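You operate a simulated robot arm through the tools that you are given. There is no shell and no other tool.

You run a simulated robot arm. Do the job below in one go: nothing can be reset, and whatever is moved stays where it is left.

TASK
Swap the capped bottle in the blue holder for the empty one and fill that to the mark.
Fine: capped one into the free yellow holder; side tap, no drips; blue holder back at LOAD; white-capped bottle and other controls stay. Where these are worked on the way, their far stop is far enough and under half their travel is too little: blue bottle holder.

The check looks at the end state, three seconds after you hand in, the way a careful person would. Anything else that was tipped, shoved, dropped, spilled or broken makes it a failure.

THE ROBOT
A 6-joint arm with a two-finger gripper, fixed in place. Base frame: the origin is on the floor under the middle of its stand, x ahead of it, y to its left, z up; the work surface is at about z = 800. Lengths are in mm, angles in rad, forces in N, time in s.
It reaches about 1637 mm from its shoulder. Its first joint turns from -2.897 to 2.897 rad. Payload 3.43 kg.
Tool frame: the origin (TCP) lies between the finger pads and is the grasp point; the fingertips stand 20 mm ahead of it; z points along the fingers, y is the line along which they close. The gripper opens to 190 mm; its body begins 248 mm behind the TCP.
Orientation is that of the tool frame in the base frame, as [roll, pitch, yaw] about the fixed x, y, z axes, in that order (R = Rz(yaw) Ry(pitch) Rx(roll)). With the fingers straight down and closing along the base's y, the tool's x points along the base's -x, its y along +y and its z along -z.

THE INTERFACE
- The arm moves only by the tool jog_arm. Its argument "motion" is a list of rows, each an object of numbers (a shift or turn left out is 0, a gripper value left out holds the last): "jaw": the gripper command, from -1 (shut) to 1 (fully open), values between in proportion; "dx", "dy", "dz": the shift along the tool's x, y, z in units of 20 mm (1.0 is 20 mm); "wx", "wy", "wz": the turn, a rotation vector about the tool's x, y, z in units of 4 degrees (1.0 is 4 degrees). In form: [{"jaw": .., "dx": .., "dy": .., "dz": .., "wx": .., "wy": .., "wz": ..}, ...]. A call has 1 to 20 rows; each row shifts and turns the commanded pose from where the row before left it, along the tool's axes as they then stand. A call with a number of a shift or a turn outside -1 to 1 is refused whole. Each row takes 0.2 s and may step no farther than 50 mm and 0.15 rad from the row before; otherwise, or with a gripper value out of range, the whole call is refused. Where a pose cannot be reached the arm comes as near as it can. A force on the tool above 40 N (or 10 N above the force at the start of the call, whichever is more), or a blocked arm, ends the call early, and 0.2 s more pass. The fingers move at their own pace (about 45 mm/s each) and stop on an object; they squeeze with about 28 N. The grip force told is the motor's: it shows also when the fingers shut on nothing. Time passes only in rows, and 0.2 s behind the last, so rows that do not move let the fingers close. The reply holds the time, the measured pose of the TCP, the force on the tool along the base axes, the opening and the grip force, in the units named above and with some noise, with the torque about the TCP (base axes, N m) and any sound that the robot's microphone picked up.
- Cameras (640 x 400 px; columns grow to the right, rows downward): "scene" is fixed at [49.8, 499.6, 1430.8]; the picture's right is [0.20, -0.98, 0.00], its down [-0.57, -0.12, -0.81] and it looks along [0.80, 0.16, -0.58] (base axes); focal length 214 px, centre (320, 200). "wrist" rides on the gripper at [70, -8, -288] in the tool frame; the picture's right is [0.12, 0.99, 0.00], its down [-0.96, 0.12, -0.25] and it looks along [-0.25, 0.03, 0.97] (tool axes); focal length 261 px, centre (320, 200). There is no depth. A picture from a camera that has moved, and an enlarged one, comes with that camera's place and axes in the base frame and with its lens.
- grab_frame(camera): a new picture of that camera. The clock stands still meanwhile.
- move_column(by): slides the trunk up (or, below 0, down) by that many mm; the arm rides with it, the base frame stays. It gives what a move gives, with no picture.
- close_up(camera, box): a new picture of the part [left, top, right, bottom] of that camera's present view, enlarged. The clock stands still meanwhile.
- sign_off(): hands the job in; it is judged then, once.

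Places have to be worked out from the pictures, the camera data and where the tool is seen. Open the gripper and draw the arm clear of the work before you hand the job in, unless the task says otherwise.

The tools are called after "Emit:" as name(argument=value, ...) on one line, values as JSON. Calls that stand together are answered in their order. jog_arm: Moves the arm, as the interface text tells. Its arguments: {"type":"object","properties":{"motion":{"type":"array","items":{"type":"object","properties":{"jaw":{"type":"number"},"dx":{"type":"number"},"dy":{"type":"number"},"dz":{"type":"number"},"wx":{"type":"number"},"wy":{"type":"number"},"wz":{"type":"number"}}}}},"required":["motion"]} The other tools are called the same way: move_column (by) moves the trunk up or down; grab_frame (camera) takes a picture; close_up (camera, box) takes an enlarged picture of a part of a camera's view; sign_off () hands the job in.

At the start:

```text
clock: 0.0
position: [487.3, 330.2, 1334.0]
orientation: [-3.142, -0.001, 3.141]
force: [0.7, -0.3, 0.9]
wrist_torque: [-0.03, -0.01, -0.02]
width: 190.0
finger_force: 0.1
trunk travel left (down, up): [-175.0, 65.0]
```

scene: 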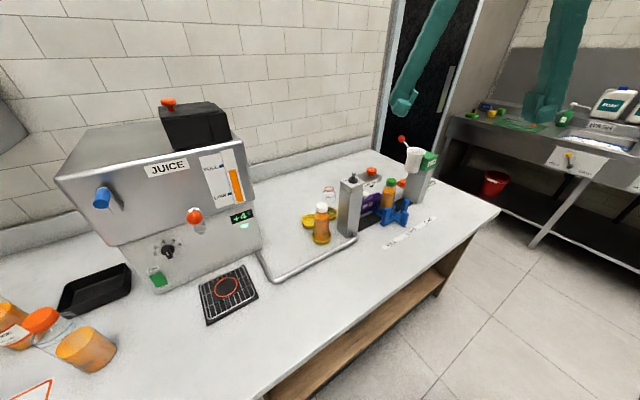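
wrist: 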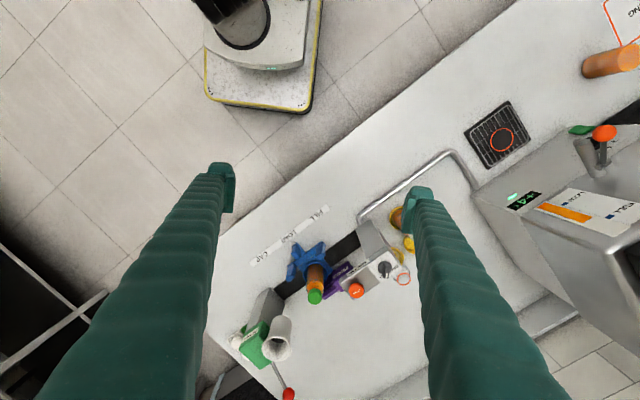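

I'll begin by looking closely at the scene's parts before moving anything.

Emit:
close_up(camera="scene", box=[240, 120, 500, 290])

Emit:
close_up(camera="scene", box=[0, 90, 280, 400])

Emit:
close_up(camera="wrist", box=[220, 180, 450, 400])

Emit:
close_up(camera="scene", box=[310, 150, 450, 240])

```text
2.35 times, centred on (370, 205) of scene
camera zoom: at [49.8, 499.6, 1430.8], right [0.2, -0.98, 0.0], down [-0.57, -0.12, -0.81], along [0.8, 0.16, -0.58], focal length 505 px, centre (202, 188)
```

zoom: 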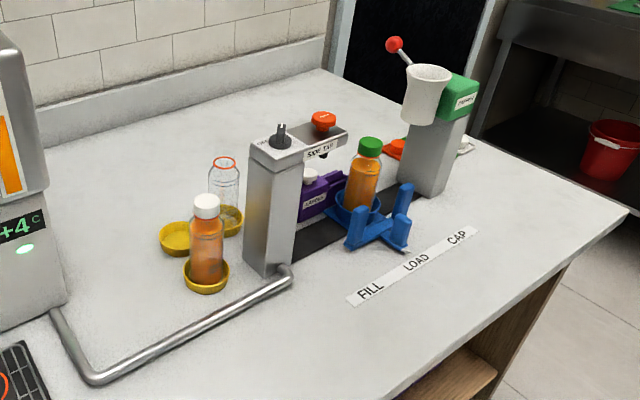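

```text
1.29 times, centred on (140, 245) of scene
camera zoom: at [49.8, 499.6, 1430.8], right [0.2, -0.98, 0.0], down [-0.57, -0.12, -0.81], along [0.8, 0.16, -0.58], focal length 277 px, centre (552, 142)
```

zoom: 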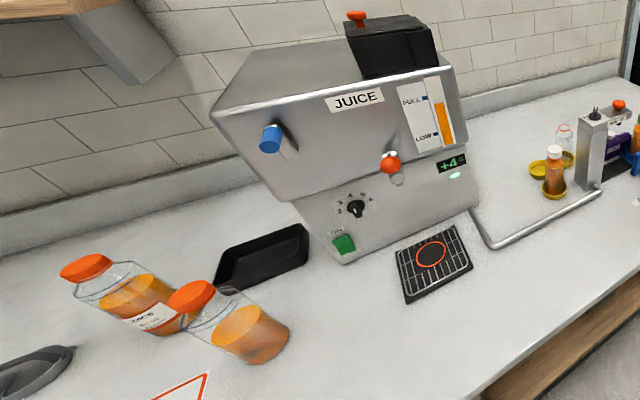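

```text
1.82 times, centred on (335, 290) of wrist
camera zoom: at [417.6, 322.7, 1622.1], right [-0.12, 0.99, 0.0], down [0.96, 0.12, 0.25], along [0.25, 0.03, -0.97], focal length 474 px, centre (293, 36)
```

zoom: 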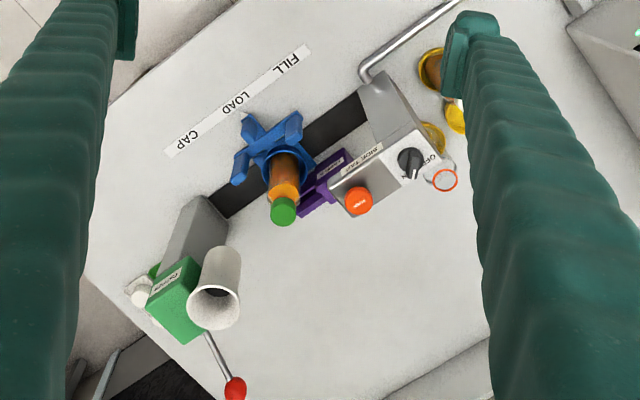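

```text
4.44 times, centred on (380, 195) of scene
camera zoom: at [49.8, 499.6, 1430.8], right [0.2, -0.98, 0.0], down [-0.57, -0.12, -0.81], along [0.8, 0.16, -0.58], focal length 953 px, centre (53, 222)
```

zoom: 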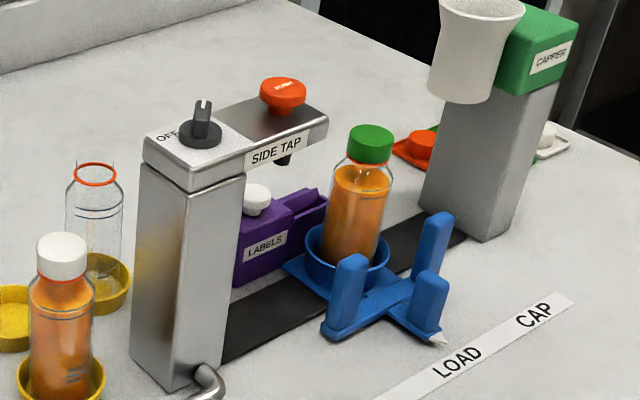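

The bottle station sits roughly at (700–1000, 250–550): side tap near (740, 480), holder at LOAD near (865, 363). I'll bring the wrist camera closer, keeping the tips above z≈1190, to read the controls.

Emit:
jog_arm(motion=[{"dx": -1, "dy": 0.36, "dz": 0.55}, {"dx": -1, "dy": 0.36, "dz": 0.55}, {"dx": -1, "dy": 0.36, "dz": 0.55}, {"dx": -1, "dy": 0.36, "dz": 0.55}, {"dx": -1, "dy": 0.36, "dz": 0.55}, {"dx": -1, "dy": 0.36, "dz": 0.55}, {"dx": -1, "dy": 0.36, "dz": 0.55}, {"dx": -1, "dy": 0.36, "dz": 0.55}, {"dx": -1, "dy": 0.36, "dz": 0.55}, {"dx": -1, "dy": 0.36, "dz": 0.55}])

Emit:
grab_frame(camera="wrist")

Emit:
grab_frame(camera="scene")

```text
clock: 2.2
position: [686.6, 402.9, 1225.0]
orientation: [-3.141, 0.001, 3.141]
force: [-0.3, 0.1, 0.3]
wrist_torque: [0.01, -0.1, 0.01]
width: 190.2
finger_force: 0.0
trunk travel left (down, up): [-175.0, 65.0]
```

```text
taken
camera wrist: at [616.9, 395.4, 1513.2], right [-0.12, 0.99, 0.0], down [0.96, 0.12, 0.25], along [0.25, 0.03, -0.97], focal length 261 px, centre (320, 200)
```

wrist: 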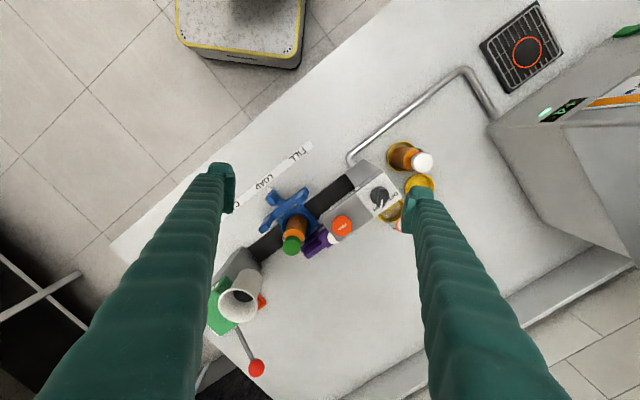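

```text
taken
```

scene: 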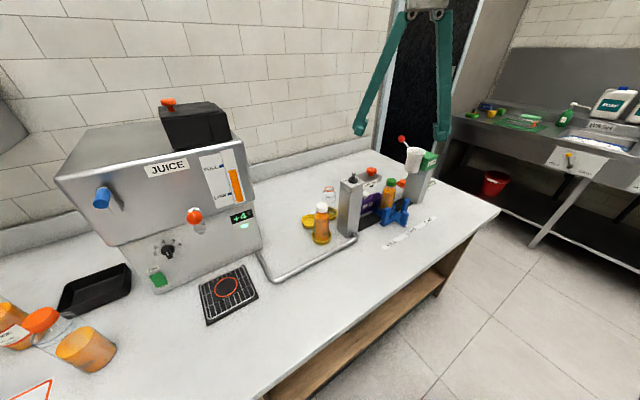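

Emit:
close_up(camera="wrist", box=[250, 130, 450, 260])

Emit:
close_up(camera="wrist", box=[310, 165, 410, 245])

Emit:
close_up(camera="wrist", box=[190, 170, 350, 290])

Emit:
close_up(camera="scene", box=[295, 160, 395, 250])

```text
3.08 times, centred on (350, 195) of wrist
camera zoom: at [616.9, 395.4, 1513.2], right [-0.12, 0.99, 0.0], down [0.96, 0.12, 0.25], along [0.25, 0.03, -0.97], focal length 802 px, centre (228, 215)
```

zoom: 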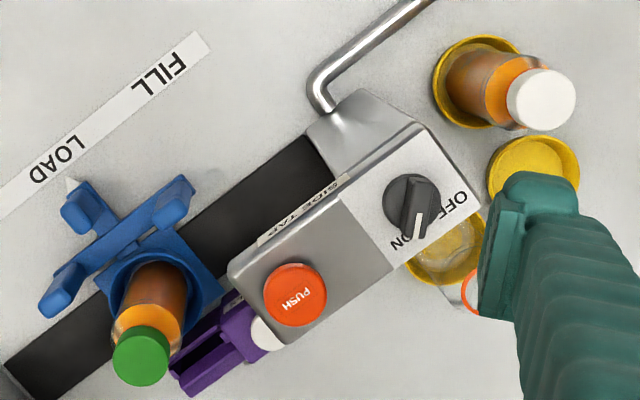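

```text
5.00 times, centred on (360, 205) of wrist
camera zoom: at [616.9, 395.4, 1513.2], right [-0.12, 0.99, 0.0], down [0.96, 0.12, 0.25], along [0.25, 0.03, -0.97], focal length 1303 px, centre (120, 175)
```

zoom: 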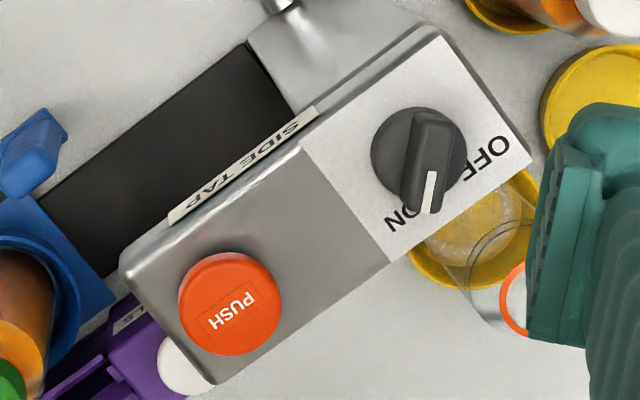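

```text
3.33 times, centred on (270, 230) of wrist
camera zoom: at [616.9, 395.4, 1513.2], right [-0.12, 0.99, 0.0], down [0.96, 0.12, 0.25], along [0.25, 0.03, -0.97], focal length 869 px, centre (487, 100)
```

zoom: 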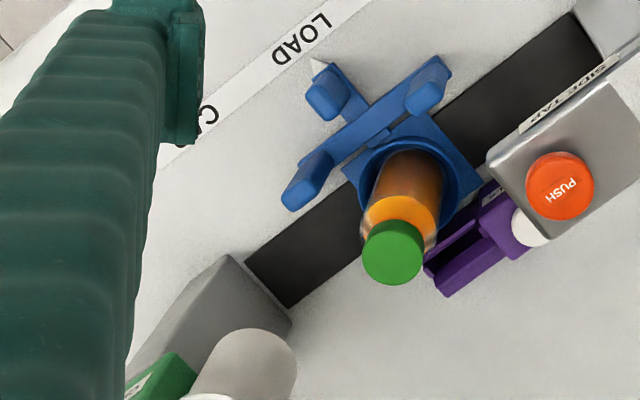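

```text
4.44 times, centred on (345, 205) of scene
camera zoom: at [49.8, 499.6, 1430.8], right [0.2, -0.98, 0.0], down [-0.57, -0.12, -0.81], along [0.8, 0.16, -0.58], focal length 953 px, centre (209, 178)
```

zoom: 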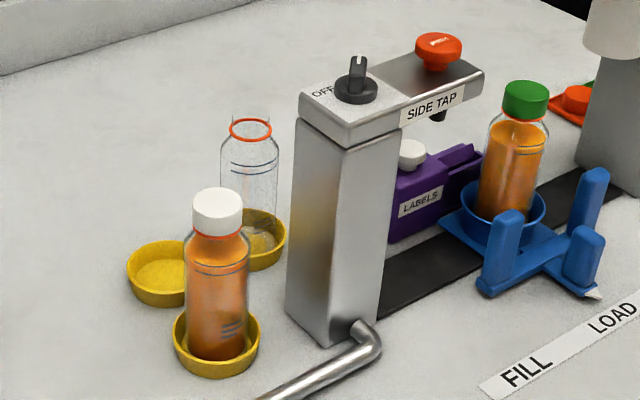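

The side tap has an ON/OFF knob and an orange PUSH button; I need to know where the knob points. I'll centre the wrist camera over the knob, with tips still above z≈1130.

Emit:
jog_arm(motion=[{"dx": 0, "dy": 1, "dz": 0.7}, {"dx": 0, "dy": 1, "dz": 0.7}, {"dx": 0, "dy": 1, "dz": 0.7}, {"dx": 0, "dy": 1, "dz": 0.7}, {"dx": 0, "dy": 1, "dz": 0.7}])

Emit:
close_up(camera="wrist", box=[240, 130, 400, 240])

Emit:
grab_frame(camera="wrist")

```text
clock: 3.4
position: [689.0, 502.1, 1153.8]
orientation: [-3.141, 0.0, -3.141]
force: [0.2, -0.8, 0.3]
wrist_torque: [0.15, -0.03, 0.0]
width: 190.1
finger_force: 0.1
trunk travel left (down, up): [-175.0, 65.0]
```

```text
3.64 times, centred on (320, 185) of wrist
camera zoom: at [619.0, 494.9, 1441.5], right [-0.12, 0.99, 0.0], down [0.96, 0.12, 0.25], along [0.25, 0.03, -0.97], focal length 948 px, centre (320, 254)
```

zoom: 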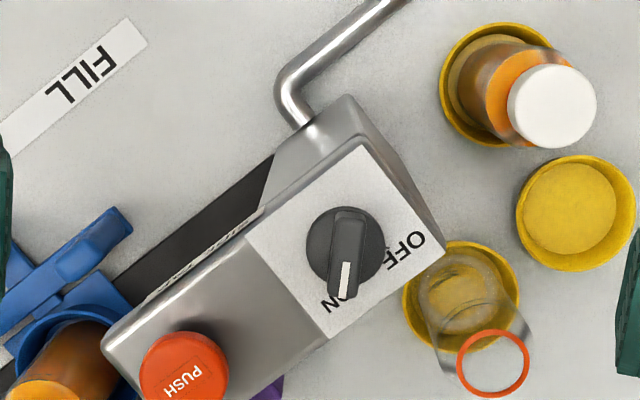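

```text
taken
camera wrist: at [619.0, 494.9, 1441.5], right [-0.12, 0.99, 0.0], down [0.96, 0.12, 0.25], along [0.25, 0.03, -0.97], focal length 261 px, centre (320, 200)
```

wrist: 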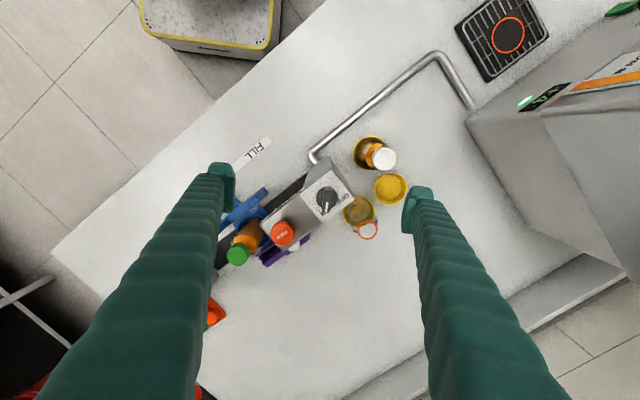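

The pointer stands at ON, so dispensing should be by PUSH. Free yellow holder looks to be near (730, 680), the empty bottle near (797, 613), white-capped near (653, 614). Next I look at the blue holder and the green-capped bottle from above.

Emit:
jog_arm(motion=[{"dx": -0.81, "dy": -0.89, "dz": -0.1}, {"dx": -0.81, "dy": -0.89, "dz": -0.1}, {"dx": -0.81, "dy": -0.89, "dz": -0.1}, {"dx": -0.81, "dy": -0.89, "dz": -0.1}, {"dx": -0.81, "dy": -0.89, "dz": -0.1}, {"dx": -0.81, "dy": -0.89, "dz": -0.1}, {"dx": -0.81, "dy": -0.89, "dz": -0.1}, {"dx": -0.81, "dy": -0.89, "dz": -0.1}])

Emit:
grab_frame(camera="wrist")

Emit:
close_up(camera="wrist", box=[240, 110, 400, 210])

Emit:
grab_frame(camera="scene")

```text
clock: 5.2
position: [818.7, 359.6, 1168.7]
orientation: [-3.141, 0.0, 3.142]
force: [-1.2, -0.7, 0.7]
wrist_torque: [-0.07, -0.03, 0.02]
width: 190.1
finger_force: 0.0
trunk travel left (down, up): [-175.0, 65.0]
```

```text
taken
camera wrist: at [748.4, 352.7, 1457.8], right [-0.12, 0.99, 0.0], down [0.96, 0.12, 0.25], along [0.25, 0.03, -0.97], focal length 261 px, centre (320, 200)
```

wrist: 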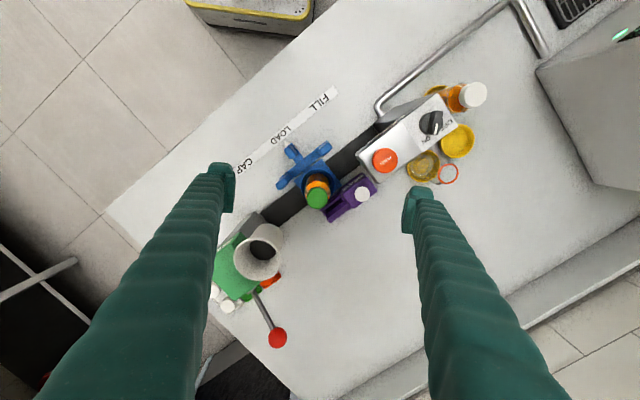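

```text
4.00 times, centred on (320, 160) of wrist
camera zoom: at [748.4, 352.7, 1457.8], right [-0.12, 0.99, 0.0], down [0.96, 0.12, 0.25], along [0.25, 0.03, -0.97], focal length 1043 px, centre (320, 360)
```

zoom: 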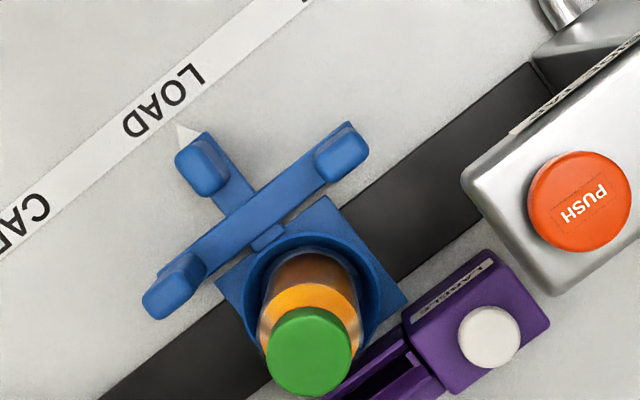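

```text
taken
```

scene: 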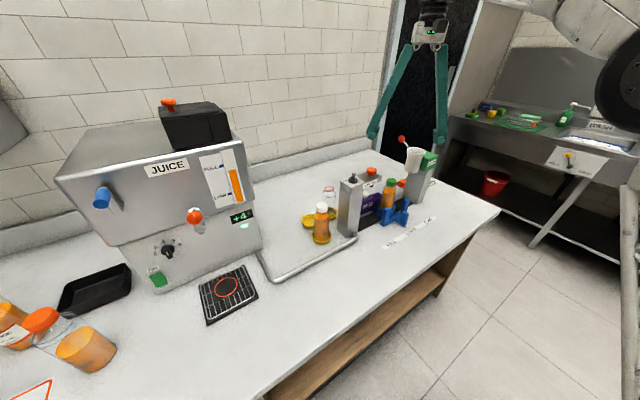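

The track runs at 45° with LOAD holder centre near (867, 362) and PUSH near (776, 453). Before reaching in I check the shape of the fingers and the nearby clearances.

Emit:
close_up(camera="scene", box=[350, 0, 470, 160])

Emit:
close_up(camera="wrist", box=[180, 140, 280, 220])

Emit:
close_up(camera="wrist", box=[200, 130, 380, 300])

Emit:
close_up(camera="scene", box=[360, 130, 440, 230])

```text
2.50 times, centred on (410, 80) of scene
camera zoom: at [49.8, 499.6, 1430.8], right [0.2, -0.98, 0.0], down [-0.57, -0.12, -0.81], along [0.8, 0.16, -0.58], focal length 536 px, centre (95, 500)
```

zoom: 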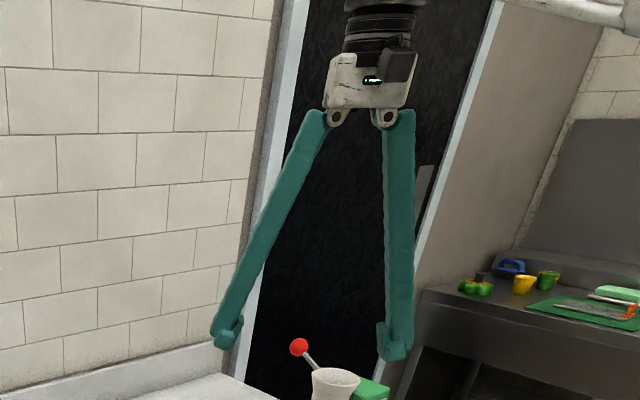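

```text
5.00 times, centred on (230, 180) of wrist
camera zoom: at [748.4, 352.7, 1457.8], right [-0.12, 0.99, 0.0], down [0.96, 0.12, 0.25], along [0.25, 0.03, -0.97], focal length 1303 px, centre (770, 300)
```

zoom: 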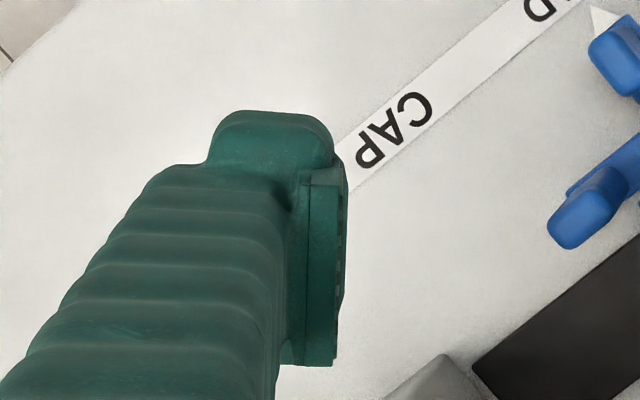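

```text
2.35 times, centred on (290, 215) of wrist
camera zoom: at [748.4, 352.7, 1457.8], right [-0.12, 0.99, 0.0], down [0.96, 0.12, 0.25], along [0.25, 0.03, -0.97], focal length 613 px, centre (391, 165)
```

zoom: 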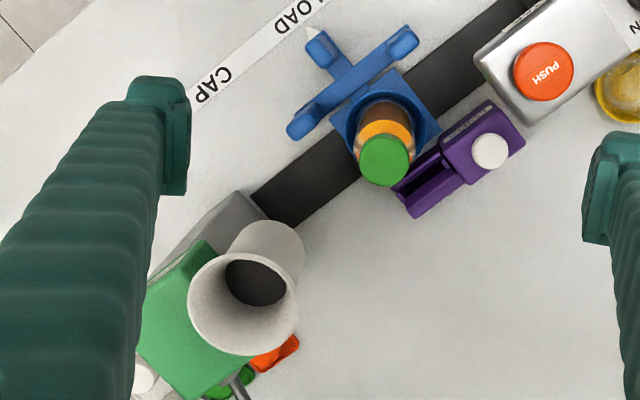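

```text
4.00 times, centred on (400, 180) of scene
camera zoom: at [49.8, 499.6, 1430.8], right [0.2, -0.98, 0.0], down [-0.57, -0.12, -0.81], along [0.8, 0.16, -0.58], focal length 858 px, centre (0, 280)
```

zoom: 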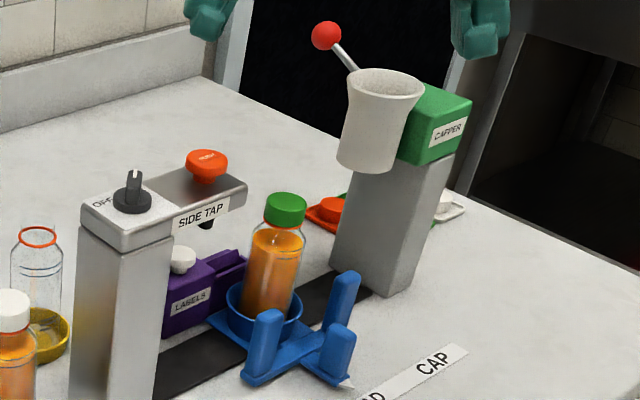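

Fingers are ~31 mm thick and pivot from the body; closing them along the track direction keeps clear of the label box, posts, tap arm and funnel. I turn the tool by −45° about its axis, narrow the jaw to ~90 mm, and come over the green-capped bottle at height.

Emit:
jog_arm(motion=[{"wz": -1, "jaw": -0.05}, {"wz": -1}, {"wz": -1}, {"wz": -1}, {"wz": -1}, {"wz": -1}, {"wz": -1}, {"wz": -1}, {"wz": -1}, {"wz": -1}, {"wz": -1}, {"wz": -0.25}, {"dx": -0.9, "dy": -0.81}, {"dx": -0.9, "dy": -0.81}, {"dx": 0}])

Emit:
grab_frame(camera="wrist")

Emit:
grab_frame(camera="scene")

```text
clock: 8.4
position: [866.9, 364.6, 1168.7]
orientation: [-3.141, -0.002, -2.356]
force: [-0.2, 0.0, -0.4]
wrist_torque: [0.0, 0.06, 0.03]
width: 90.3
finger_force: 0.0
trunk travel left (down, up): [-175.0, 65.0]
```

```text
taken
camera wrist: at [822.4, 309.1, 1457.2], right [-0.79, 0.62, 0.0], down [0.6, 0.76, 0.25], along [0.15, 0.19, -0.97], focal length 261 px, centre (320, 200)
```

wrist: 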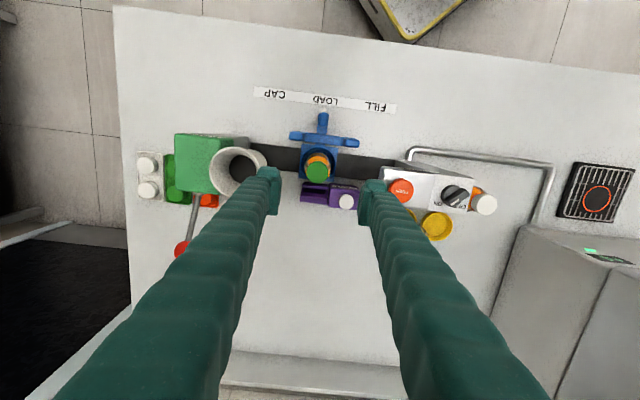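

```text
taken
```

scene: 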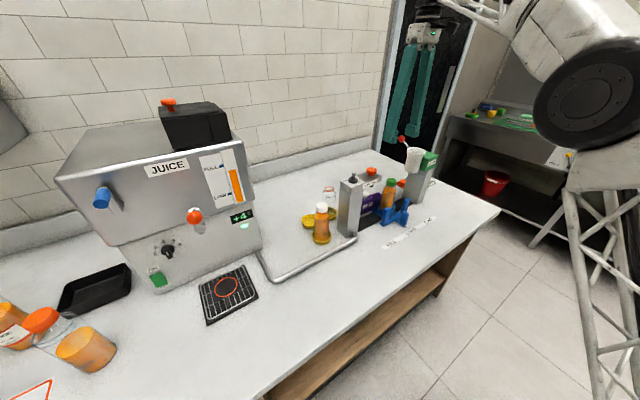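

The camera is now square to the station. A close-up to fix the bottle's centre relative to the fingers.

Emit:
close_up(camera="wrist", box=[220, 80, 420, 220])

Emit:
close_up(camera="wrist", box=[270, 95, 370, 195])

```text
2.86 times, centred on (320, 150) of wrist
camera zoom: at [822.4, 309.1, 1457.2], right [-0.79, 0.62, 0.0], down [0.6, 0.76, 0.25], along [0.15, 0.19, -0.97], focal length 745 px, centre (320, 343)
```

zoom: 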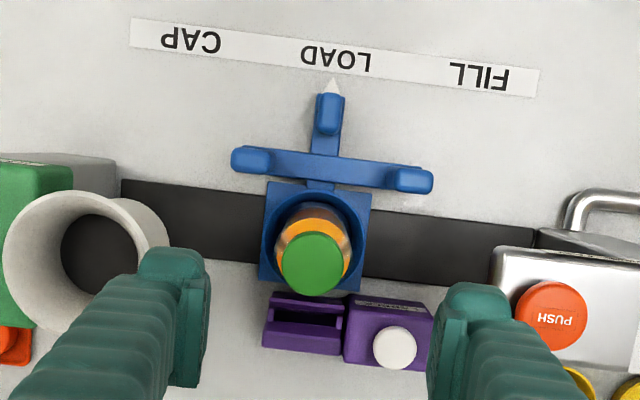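

```text
4.00 times, centred on (320, 145) of wrist
camera zoom: at [822.4, 309.1, 1457.2], right [-0.79, 0.62, 0.0], down [0.6, 0.76, 0.25], along [0.15, 0.19, -0.97], focal length 1043 px, centre (320, 420)
```

zoom: 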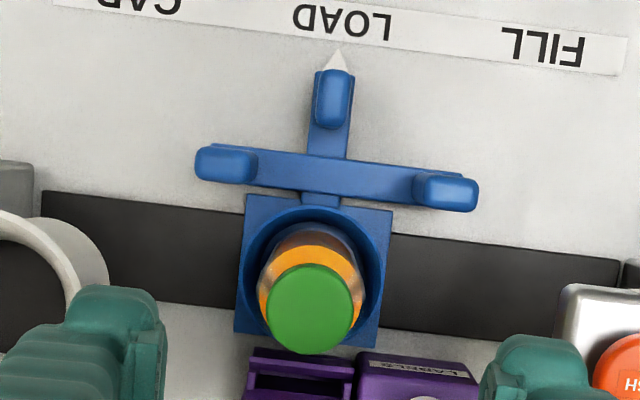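

Bottle axis looks to be at about (869, 362), so I shift 3 mm toward CAP, narrow to ~76 mm (funnel edge is ~80 mm from the bottle axis), and descend part way for a check.

Emit:
jog_arm(motion=[{"dy": -0.16, "jaw": -0.2}, {"dx": 0}, {"dz": 1}, {"dz": 1}, {"dz": 1}, {"dz": 1}, {"dz": 1}, {"dz": 1}, {"dz": 1}, {"dz": 0.5}])

Emit:
grab_frame(camera="wrist")

Emit:
close_up(camera="scene", box=[330, 100, 470, 240])

```text
clock: 10.6
position: [867.6, 358.9, 1017.8]
orientation: [-3.14, 0.002, -2.357]
force: [0.4, -0.5, 0.5]
wrist_torque: [0.02, -0.05, -0.01]
width: 76.2
finger_force: 0.0
trunk travel left (down, up): [-175.0, 65.0]
```

```text
taken
camera wrist: at [823.8, 304.3, 1306.2], right [-0.79, 0.62, 0.0], down [0.6, 0.76, 0.25], along [0.15, 0.19, -0.97], focal length 261 px, centre (320, 200)
```

wrist: 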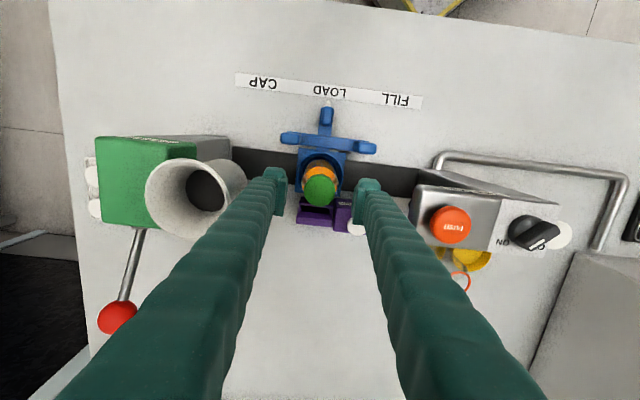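

```text
2.86 times, centred on (400, 170) of scene
camera zoom: at [49.8, 499.6, 1430.8], right [0.2, -0.98, 0.0], down [-0.57, -0.12, -0.81], along [0.8, 0.16, -0.58], focal length 613 px, centre (91, 286)
```

zoom: 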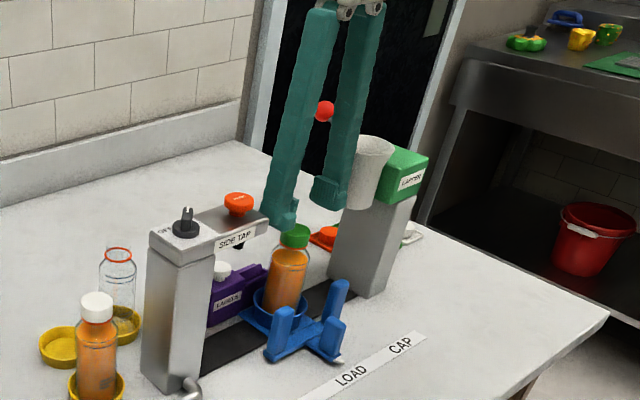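

Tips are at the cap's height; I check the centring of the bottle between the pads and the gap to the funnel.

Emit:
close_up(camera="wrist", box=[240, 130, 400, 230])

```text
4.00 times, centred on (320, 180) of wrist
camera zoom: at [823.8, 304.3, 1306.2], right [-0.79, 0.62, 0.0], down [0.6, 0.76, 0.25], along [0.15, 0.19, -0.97], focal length 1043 px, centre (320, 280)
```

zoom: 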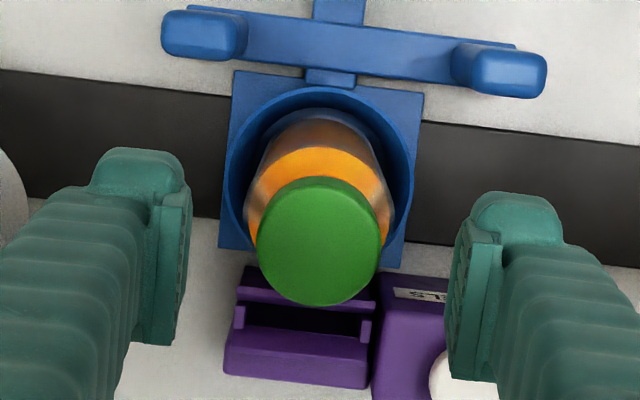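

The cap and ring sit within ~1 mm of the tool axis. I descend 124 mm to TCP z≈895 (mid-body) and close the fingers on the bottle.

Emit:
jog_arm(motion=[{"dz": 1}, {"dz": 1}, {"dz": 1}, {"dz": 1}, {"dz": 1}, {"dz": 1}, {"dz": 0.2}, {"dx": 0}])

Emit:
jog_arm(motion=[{"jaw": -1}, {"dx": 0}, {"dx": 0}, {"dx": 0}, {"dx": 0}])

Emit:
close_up(camera="scene", box=[330, 120, 450, 240])

Emit:
grab_frame(camera="wrist")

```text
clock: 12.4
position: [866.7, 360.8, 896.2]
orientation: [3.141, -0.001, -2.355]
force: [0.1, 1.2, 1.0]
wrist_torque: [0.01, 0.02, 0.0]
width: 76.0
finger_force: 0.1
trunk travel left (down, up): [-175.0, 65.0]
```

```text
clock: 13.6
position: [868.0, 360.0, 895.6]
orientation: [-3.14, 0.0, -2.356]
force: [0.0, 0.7, 0.5]
wrist_torque: [0.03, 0.0, 0.01]
width: 54.0
finger_force: 28.0
trunk travel left (down, up): [-175.0, 65.0]
```

```text
3.33 times, centred on (390, 180) of scene
camera zoom: at [49.8, 499.6, 1430.8], right [0.2, -0.98, 0.0], down [-0.57, -0.12, -0.81], along [0.8, 0.16, -0.58], focal length 715 px, centre (87, 267)
```

zoom: 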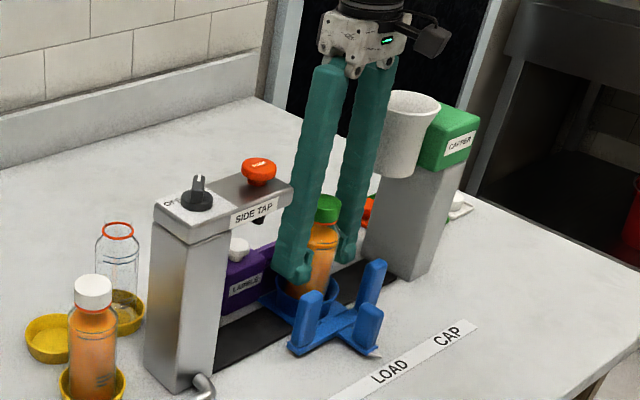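

```text
taken
camera wrist: at [822.9, 305.9, 1184.0], right [-0.79, 0.62, 0.0], down [0.6, 0.76, 0.25], along [0.15, 0.19, -0.97], focal length 261 px, centre (320, 200)
```

wrist: 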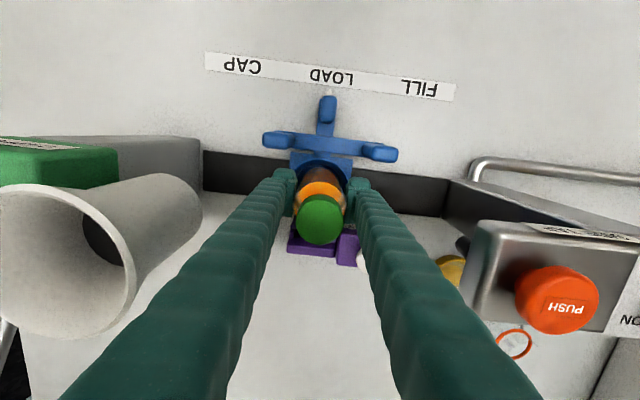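

Gripped at 54 mm with 28 N. I lift a little first to confirm the bottle comes and the blue holder stays.

Emit:
jog_arm(motion=[{"dz": -0.5}, {"dz": -0.5}, {"dz": -1}, {"dz": -1}, {"dz": -1}, {"dx": 0}])

Emit:
close_up(camera="scene", box=[330, 120, 450, 240])

```text
clock: 15.0
position: [866.7, 360.6, 975.4]
orientation: [-3.141, 0.001, -2.357]
force: [-0.1, 1.0, -0.7]
wrist_torque: [-0.02, -0.03, -0.01]
width: 54.0
finger_force: 28.3
trunk travel left (down, up): [-175.0, 65.0]
```

```text
3.33 times, centred on (390, 180) of scene
camera zoom: at [49.8, 499.6, 1430.8], right [0.2, -0.98, 0.0], down [-0.57, -0.12, -0.81], along [0.8, 0.16, -0.58], focal length 715 px, centre (87, 267)
```

zoom: 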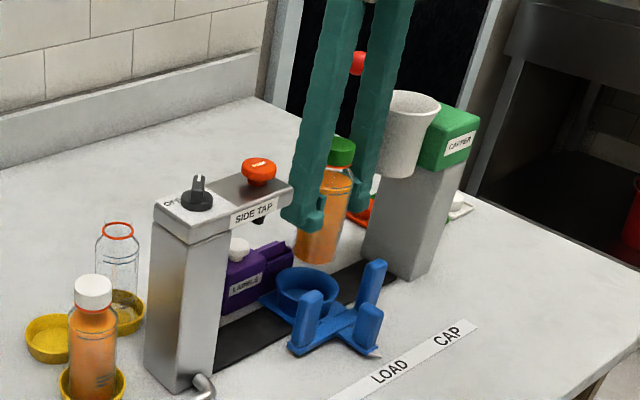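

The bottle is out of the ring and the holder stayed put. I raise it to TCP z≈1195 so its base clears the tap and knob.

Emit:
jog_arm(motion=[{"dz": -1}, {"dz": -1}, {"dz": -1}, {"dz": -1}, {"dz": -1}, {"dz": -1}, {"dz": -1}, {"dz": -1}, {"dz": -1}, {"dz": -1}, {"dz": -1}, {"dx": 0}])

Emit:
grab_frame(camera="scene")

```text
clock: 17.6
position: [868.7, 359.5, 1195.7]
orientation: [3.141, 0.0, -2.357]
force: [-0.1, 0.3, -0.2]
wrist_torque: [-0.01, -0.02, 0.01]
width: 54.3
finger_force: 27.6
trunk travel left (down, up): [-175.0, 65.0]
```

```text
taken
```

scene: 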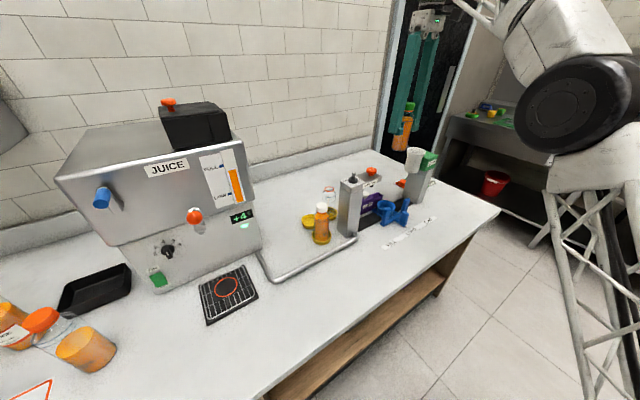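

Bottle hangs straight at height. Now I carry it behind the tap to over the free yellow holder at (730, 680).

Emit:
jog_arm(motion=[{"dx": -0.92, "dy": 1}, {"dx": -0.92, "dy": 1}, {"dx": -0.92, "dy": 1}, {"dx": -0.92, "dy": 1}, {"dx": -0.92, "dy": 1}, {"dx": -0.92, "dy": 1}, {"dx": -0.92, "dy": 1}, {"dy": 1}, {"dy": 1}, {"dy": 1}, {"dy": 1}, {"dy": 1}, {"dy": 1}, {"dy": 1}, {"dy": 1}, {"dy": 1}, {"dy": 0.2}, {"dx": 0}])

Emit:
grab_frame(camera="scene")

Emit:
grab_frame(camera="wrist")

```text
clock: 21.4
position: [701.5, 663.1, 1159.6]
orientation: [3.141, 0.0, -2.356]
force: [-0.6, -1.2, -0.1]
wrist_torque: [-0.03, 0.02, -0.02]
width: 53.7
finger_force: 27.9
out of reach, approached as far as the arm can: row 2, 3, 4, 5, 6, 7
trunk travel left (down, up): [-175.0, 65.0]
```

```text
taken
```

scene: 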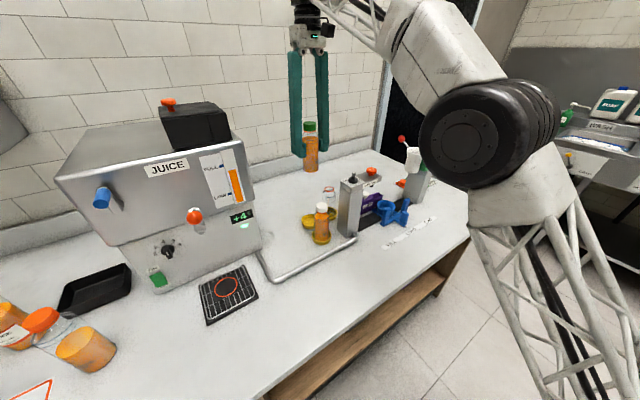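

```text
taken
camera wrist: at [657.2, 608.4, 1447.9], right [-0.79, 0.62, 0.0], down [0.6, 0.76, 0.25], along [0.15, 0.19, -0.97], focal length 261 px, centre (320, 200)
```

wrist: 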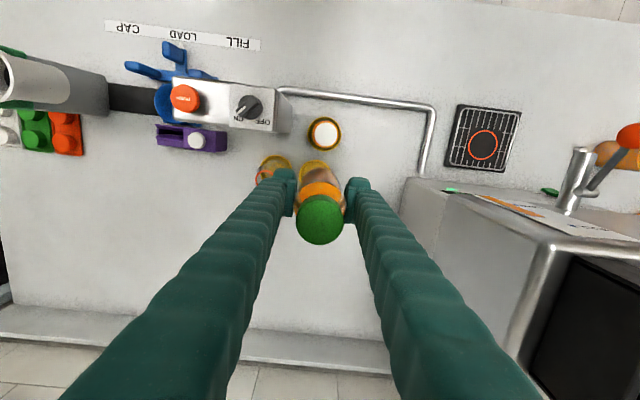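

The last stretch was at the edge of reach, so the arm sank to z≈1160 but the bottle is past the tap and unharmed. I lower 40 mm, then turn back +45° so the fingers close along base y for the free holder.

Emit:
jog_arm(motion=[{"dz": 1}, {"dz": 1}, {"wz": 1}, {"wz": 1}, {"wz": 1}, {"wz": 1}, {"wz": 1}, {"wz": 1}, {"wz": 1}, {"wz": 1}, {"wz": 1}, {"wz": 1}, {"wz": 1}, {"wz": 0.25}, {"dx": 0}])

Emit:
grab_frame(camera="wrist")

Emit:
grab_frame(camera="scene")

```text
clock: 24.6
position: [702.7, 663.9, 1120.2]
orientation: [3.142, 0.001, 3.14]
force: [0.1, 0.4, -0.1]
wrist_torque: [-0.01, 0.01, -0.02]
width: 54.1
finger_force: 28.2
trunk travel left (down, up): [-175.0, 65.0]
```

```text
taken
camera wrist: at [631.9, 656.0, 1407.9], right [-0.12, 0.99, 0.0], down [0.96, 0.12, 0.25], along [0.25, 0.03, -0.97], focal length 261 px, centre (320, 200)
```

wrist: 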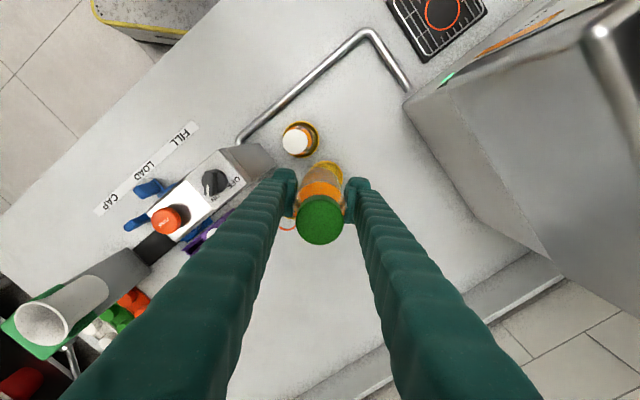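

```text
taken
```

scene: 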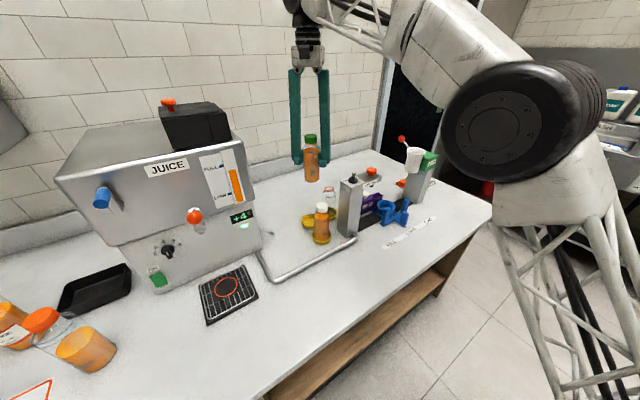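

Command and pose agree. I move over the free holder (729.5, 681) and lower to z≈1020 to compare bottle base and holder.

Emit:
jog_arm(motion=[{"dx": -0.67, "dy": 0.42}, {"dx": -0.67, "dy": 0.42}, {"dz": 1}, {"dz": 1}, {"dz": 1}, {"dz": 1}, {"dz": 1}, {"dx": 0}])

Emit:
close_up(camera="wrist", box=[240, 100, 400, 240])

Emit:
close_up(camera="scene", box=[270, 130, 390, 250])

```text
clock: 26.4
position: [728.8, 680.1, 1018.9]
orientation: [-3.141, 0.001, -3.141]
force: [-0.3, 1.0, -0.1]
wrist_torque: [0.01, 0.03, -0.01]
width: 53.9
finger_force: 28.0
trunk travel left (down, up): [-175.0, 65.0]
```

```text
2.86 times, centred on (320, 170) of wrist
camera zoom: at [657.9, 672.4, 1306.9], right [-0.12, 0.99, 0.0], down [0.96, 0.12, 0.25], along [0.25, 0.03, -0.97], focal length 745 px, centre (320, 286)
```

zoom: 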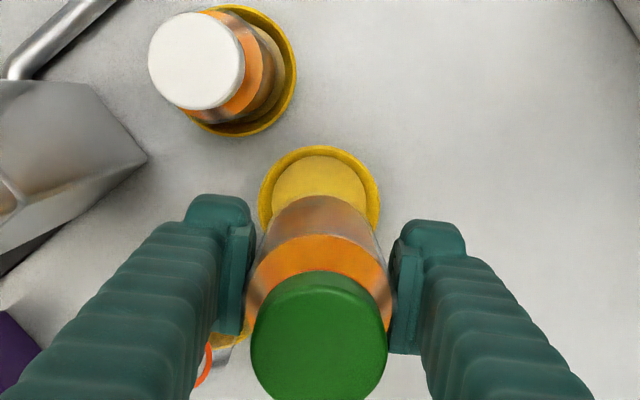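

```text
3.33 times, centred on (330, 190) of scene
camera zoom: at [49.8, 499.6, 1430.8], right [0.2, -0.98, 0.0], down [-0.57, -0.12, -0.81], along [0.8, 0.16, -0.58], focal length 715 px, centre (287, 233)
```

zoom: 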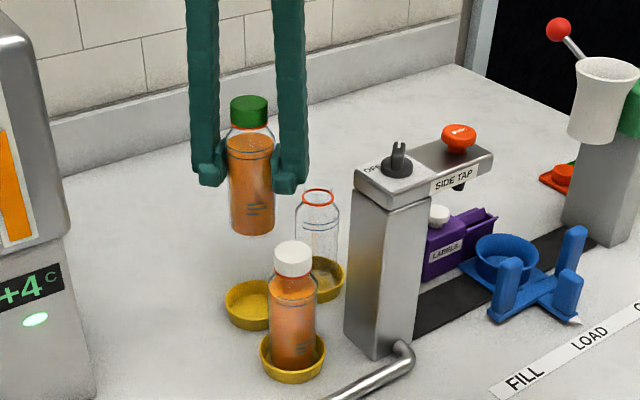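

Rim centre and tool axis coincide within ~1 mm. I lower 100 mm more, then look before the final slow set-down.

Emit:
jog_arm(motion=[{"dz": 1}, {"dz": 1}, {"dz": 1}, {"dz": 1}, {"dz": 0.75}, {"dx": 0}])

Emit:
close_up(camera="scene", box=[280, 150, 380, 250])

Emit:
close_up(camera="wrist", box=[240, 80, 400, 220])

```text
clock: 27.8
position: [728.9, 679.4, 924.4]
orientation: [-3.141, 0.0, 3.141]
force: [-0.1, 0.0, 0.0]
wrist_torque: [0.0, -0.01, -0.01]
width: 54.1
finger_force: 28.1
trunk travel left (down, up): [-175.0, 65.0]
```

```text
4.00 times, centred on (330, 200) of scene
camera zoom: at [49.8, 499.6, 1430.8], right [0.2, -0.98, 0.0], down [-0.57, -0.12, -0.81], along [0.8, 0.16, -0.58], focal length 858 px, centre (280, 200)
```

zoom: 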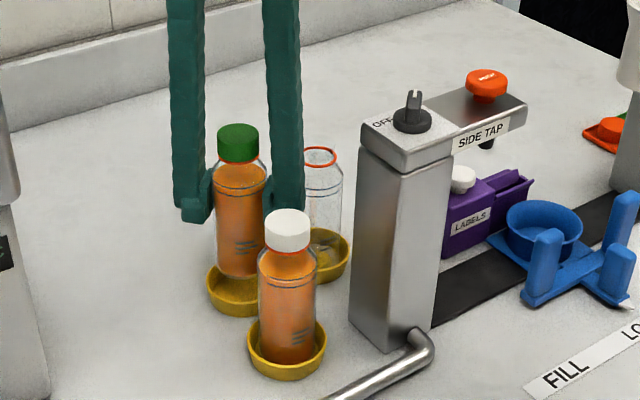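

```text
2.86 times, centred on (320, 150) of wrist
camera zoom: at [659.3, 672.6, 1212.0], right [-0.12, 0.99, 0.0], down [0.96, 0.12, 0.25], along [0.25, 0.03, -0.97], focal length 745 px, centre (320, 343)
```

zoom: 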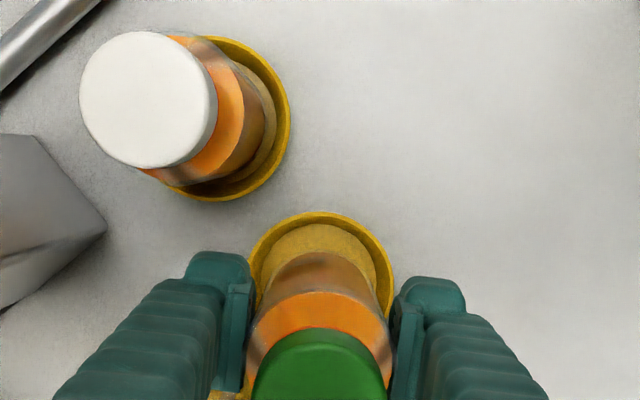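

Still aligned and the base is about to enter the rim. I lower in 5 mm steps while watching the force.

Emit:
jog_arm(motion=[{"dz": 0.25}, {"dz": 0.25}, {"dz": 0.25}, {"dz": 0.25}, {"dz": 0.25}, {"dx": 0}])

Emit:
jog_arm(motion=[{"dz": 0.1}, {"dz": 0.1}, {"dz": 0.1}, {"dx": 0}])

Emit:
close_up(camera="scene", box=[280, 150, 380, 250])

```text
clock: 29.2
position: [726.8, 680.0, 899.7]
orientation: [-3.141, 0.001, 3.141]
force: [0.6, -1.3, -0.2]
wrist_torque: [-0.02, 0.03, 0.01]
width: 54.1
finger_force: 27.5
trunk travel left (down, up): [-175.0, 65.0]
```

```text
clock: 30.2
position: [727.2, 680.5, 894.0]
orientation: [-3.141, 0.0, -3.141]
force: [-0.3, 0.1, -0.3]
wrist_torque: [0.01, 0.02, 0.01]
width: 53.9
finger_force: 28.1
trunk travel left (down, up): [-175.0, 65.0]
```

```text
4.00 times, centred on (330, 200) of scene
camera zoom: at [49.8, 499.6, 1430.8], right [0.2, -0.98, 0.0], down [-0.57, -0.12, -0.81], along [0.8, 0.16, -0.58], focal length 858 px, centre (280, 200)
```

zoom: 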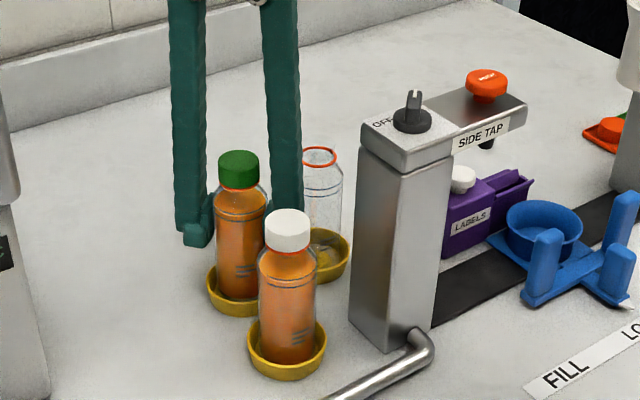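

No contact yet; comparing with the white-capped bottle it still sits ~8–10 mm high. I continue in 2 mm steps.

Emit:
jog_arm(motion=[{"dz": 0.1}, {"dz": 0.1}, {"dz": 0.1}, {"dx": 0}])

Emit:
jog_arm(motion=[{"dz": 0.1}, {"dz": 0.1}, {"dx": 0}])

```text
clock: 31.2
position: [727.6, 679.2, 888.5]
orientation: [3.139, 0.002, 3.141]
force: [-3.0, -0.5, 13.3]
wrist_torque: [-0.11, 0.27, -0.01]
width: 53.6
finger_force: 27.6
trunk travel left (down, up): [-175.0, 65.0]
```

```text
clock: 32.0
position: [729.1, 680.6, 884.0]
orientation: [-3.141, 0.001, -3.141]
force: [-0.3, 0.3, 20.5]
wrist_torque: [-0.09, -0.08, 0.01]
width: 54.0
finger_force: 28.0
trunk travel left (down, up): [-175.0, 65.0]
```

The base touched down (force up to 20 N). I ease up 2 mm to relieve the load, then open the fingers.

Emit:
jog_arm(motion=[{"dz": -0.1}, {"dx": 0}])

Emit:
jog_arm(motion=[{"jaw": -0.35}, {"dx": 0}, {"jaw": -0.2}, {"dx": 0}])

Emit:
close_up(camera="scene", box=[280, 150, 380, 250])

Emit:
close_up(camera="wrist", box=[240, 80, 400, 220])

```text
clock: 32.6
position: [727.1, 678.7, 884.3]
orientation: [3.141, -0.001, 3.141]
force: [2.3, 0.9, 8.8]
wrist_torque: [0.09, -0.25, 0.0]
width: 54.2
finger_force: 28.5
trunk travel left (down, up): [-175.0, 65.0]
```

```text
clock: 33.6
position: [728.2, 680.1, 885.1]
orientation: [-3.141, 0.0, -3.141]
force: [-0.3, 0.1, -0.2]
wrist_torque: [0.0, 0.03, 0.01]
width: 76.0
finger_force: 0.1
trunk travel left (down, up): [-175.0, 65.0]
```

```text
4.00 times, centred on (330, 200) of scene
camera zoom: at [49.8, 499.6, 1430.8], right [0.2, -0.98, 0.0], down [-0.57, -0.12, -0.81], along [0.8, 0.16, -0.58], focal length 858 px, centre (280, 200)
```

zoom: 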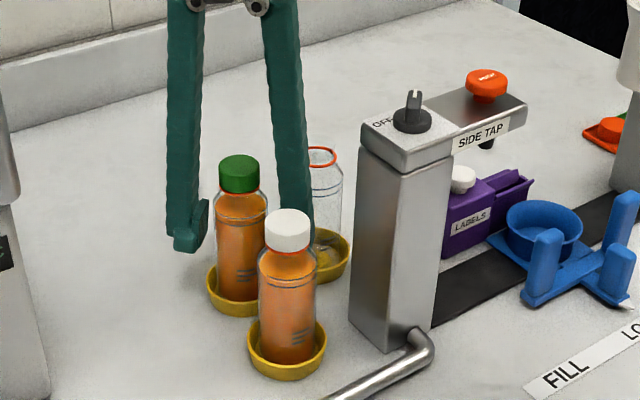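

```text
2.86 times, centred on (320, 150) of wrist
camera zoom: at [658.0, 672.5, 1172.6], right [-0.12, 0.99, 0.0], down [0.96, 0.12, 0.25], along [0.25, 0.03, -0.97], focal length 745 px, centre (320, 343)
```

zoom: 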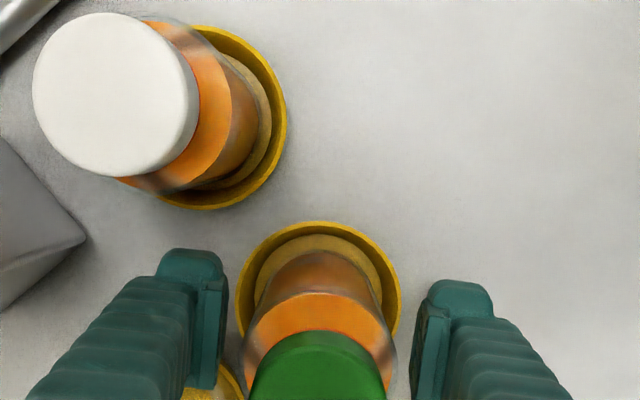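

The green-capped bottle stands properly in the yellow holder. I rise clear, then move over toward the empty bottle near (797, 613) and look.

Emit:
jog_arm(motion=[{"dz": -0.5}, {"dz": -1}, {"dz": -1}, {"dz": -1}, {"dz": -1}, {"dz": -1}, {"dz": -1}, {"dz": -1}, {"dz": -1}, {"dz": -1}, {"dz": -1}, {"dz": -1}, {"dx": -0.855, "dy": -0.84}, {"dx": -0.855, "dy": -0.84}, {"dx": -0.855, "dy": -0.84}, {"dx": -0.855, "dy": -0.84}, {"dx": 0}])

Emit:
grab_frame(camera="wrist")

Emit:
close_up(camera="wrist", box=[240, 100, 400, 240])

Emit:
close_up(camera="scene", box=[280, 150, 380, 250])

```text
clock: 37.2
position: [797.1, 611.0, 1113.6]
orientation: [3.141, 0.0, 3.141]
force: [0.2, -0.5, -0.1]
wrist_torque: [0.05, -0.01, 0.0]
width: 76.1
finger_force: 0.1
trunk travel left (down, up): [-175.0, 65.0]
```

```text
taken
camera wrist: at [726.9, 604.3, 1401.9], right [-0.12, 0.99, 0.0], down [0.96, 0.12, 0.25], along [0.25, 0.03, -0.97], focal length 261 px, centre (320, 200)
```

wrist: 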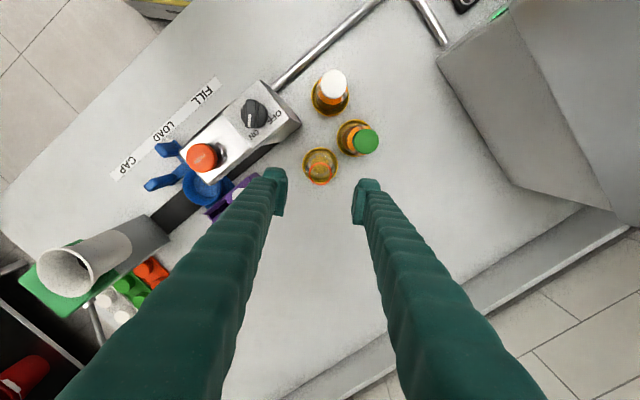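

```text
2.86 times, centred on (320, 170) of wrist
camera zoom: at [726.9, 604.3, 1401.9], right [-0.12, 0.99, 0.0], down [0.96, 0.12, 0.25], along [0.25, 0.03, -0.97], focal length 745 px, centre (320, 286)
```

zoom: 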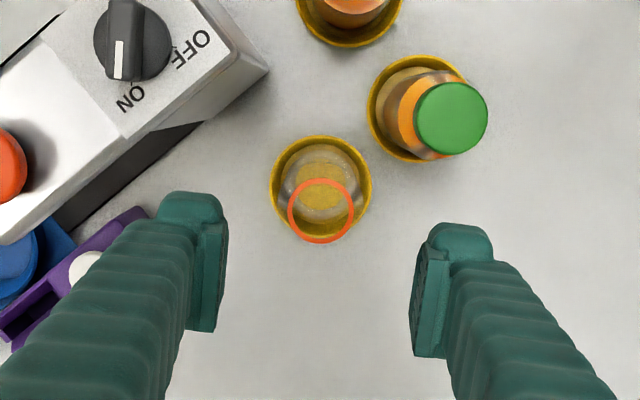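

```text
4.00 times, centred on (330, 200) of scene
camera zoom: at [49.8, 499.6, 1430.8], right [0.2, -0.98, 0.0], down [-0.57, -0.12, -0.81], along [0.8, 0.16, -0.58], focal length 858 px, centre (280, 200)
```

zoom: 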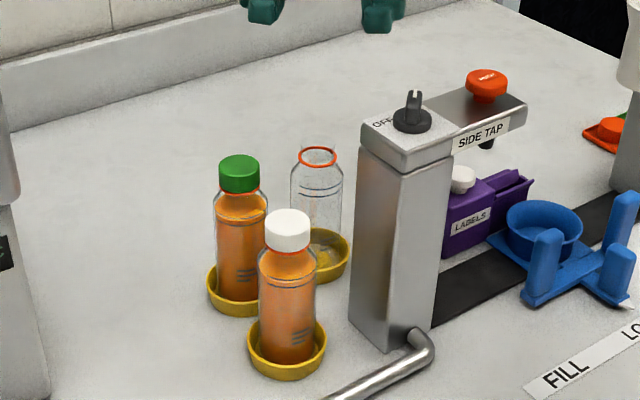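

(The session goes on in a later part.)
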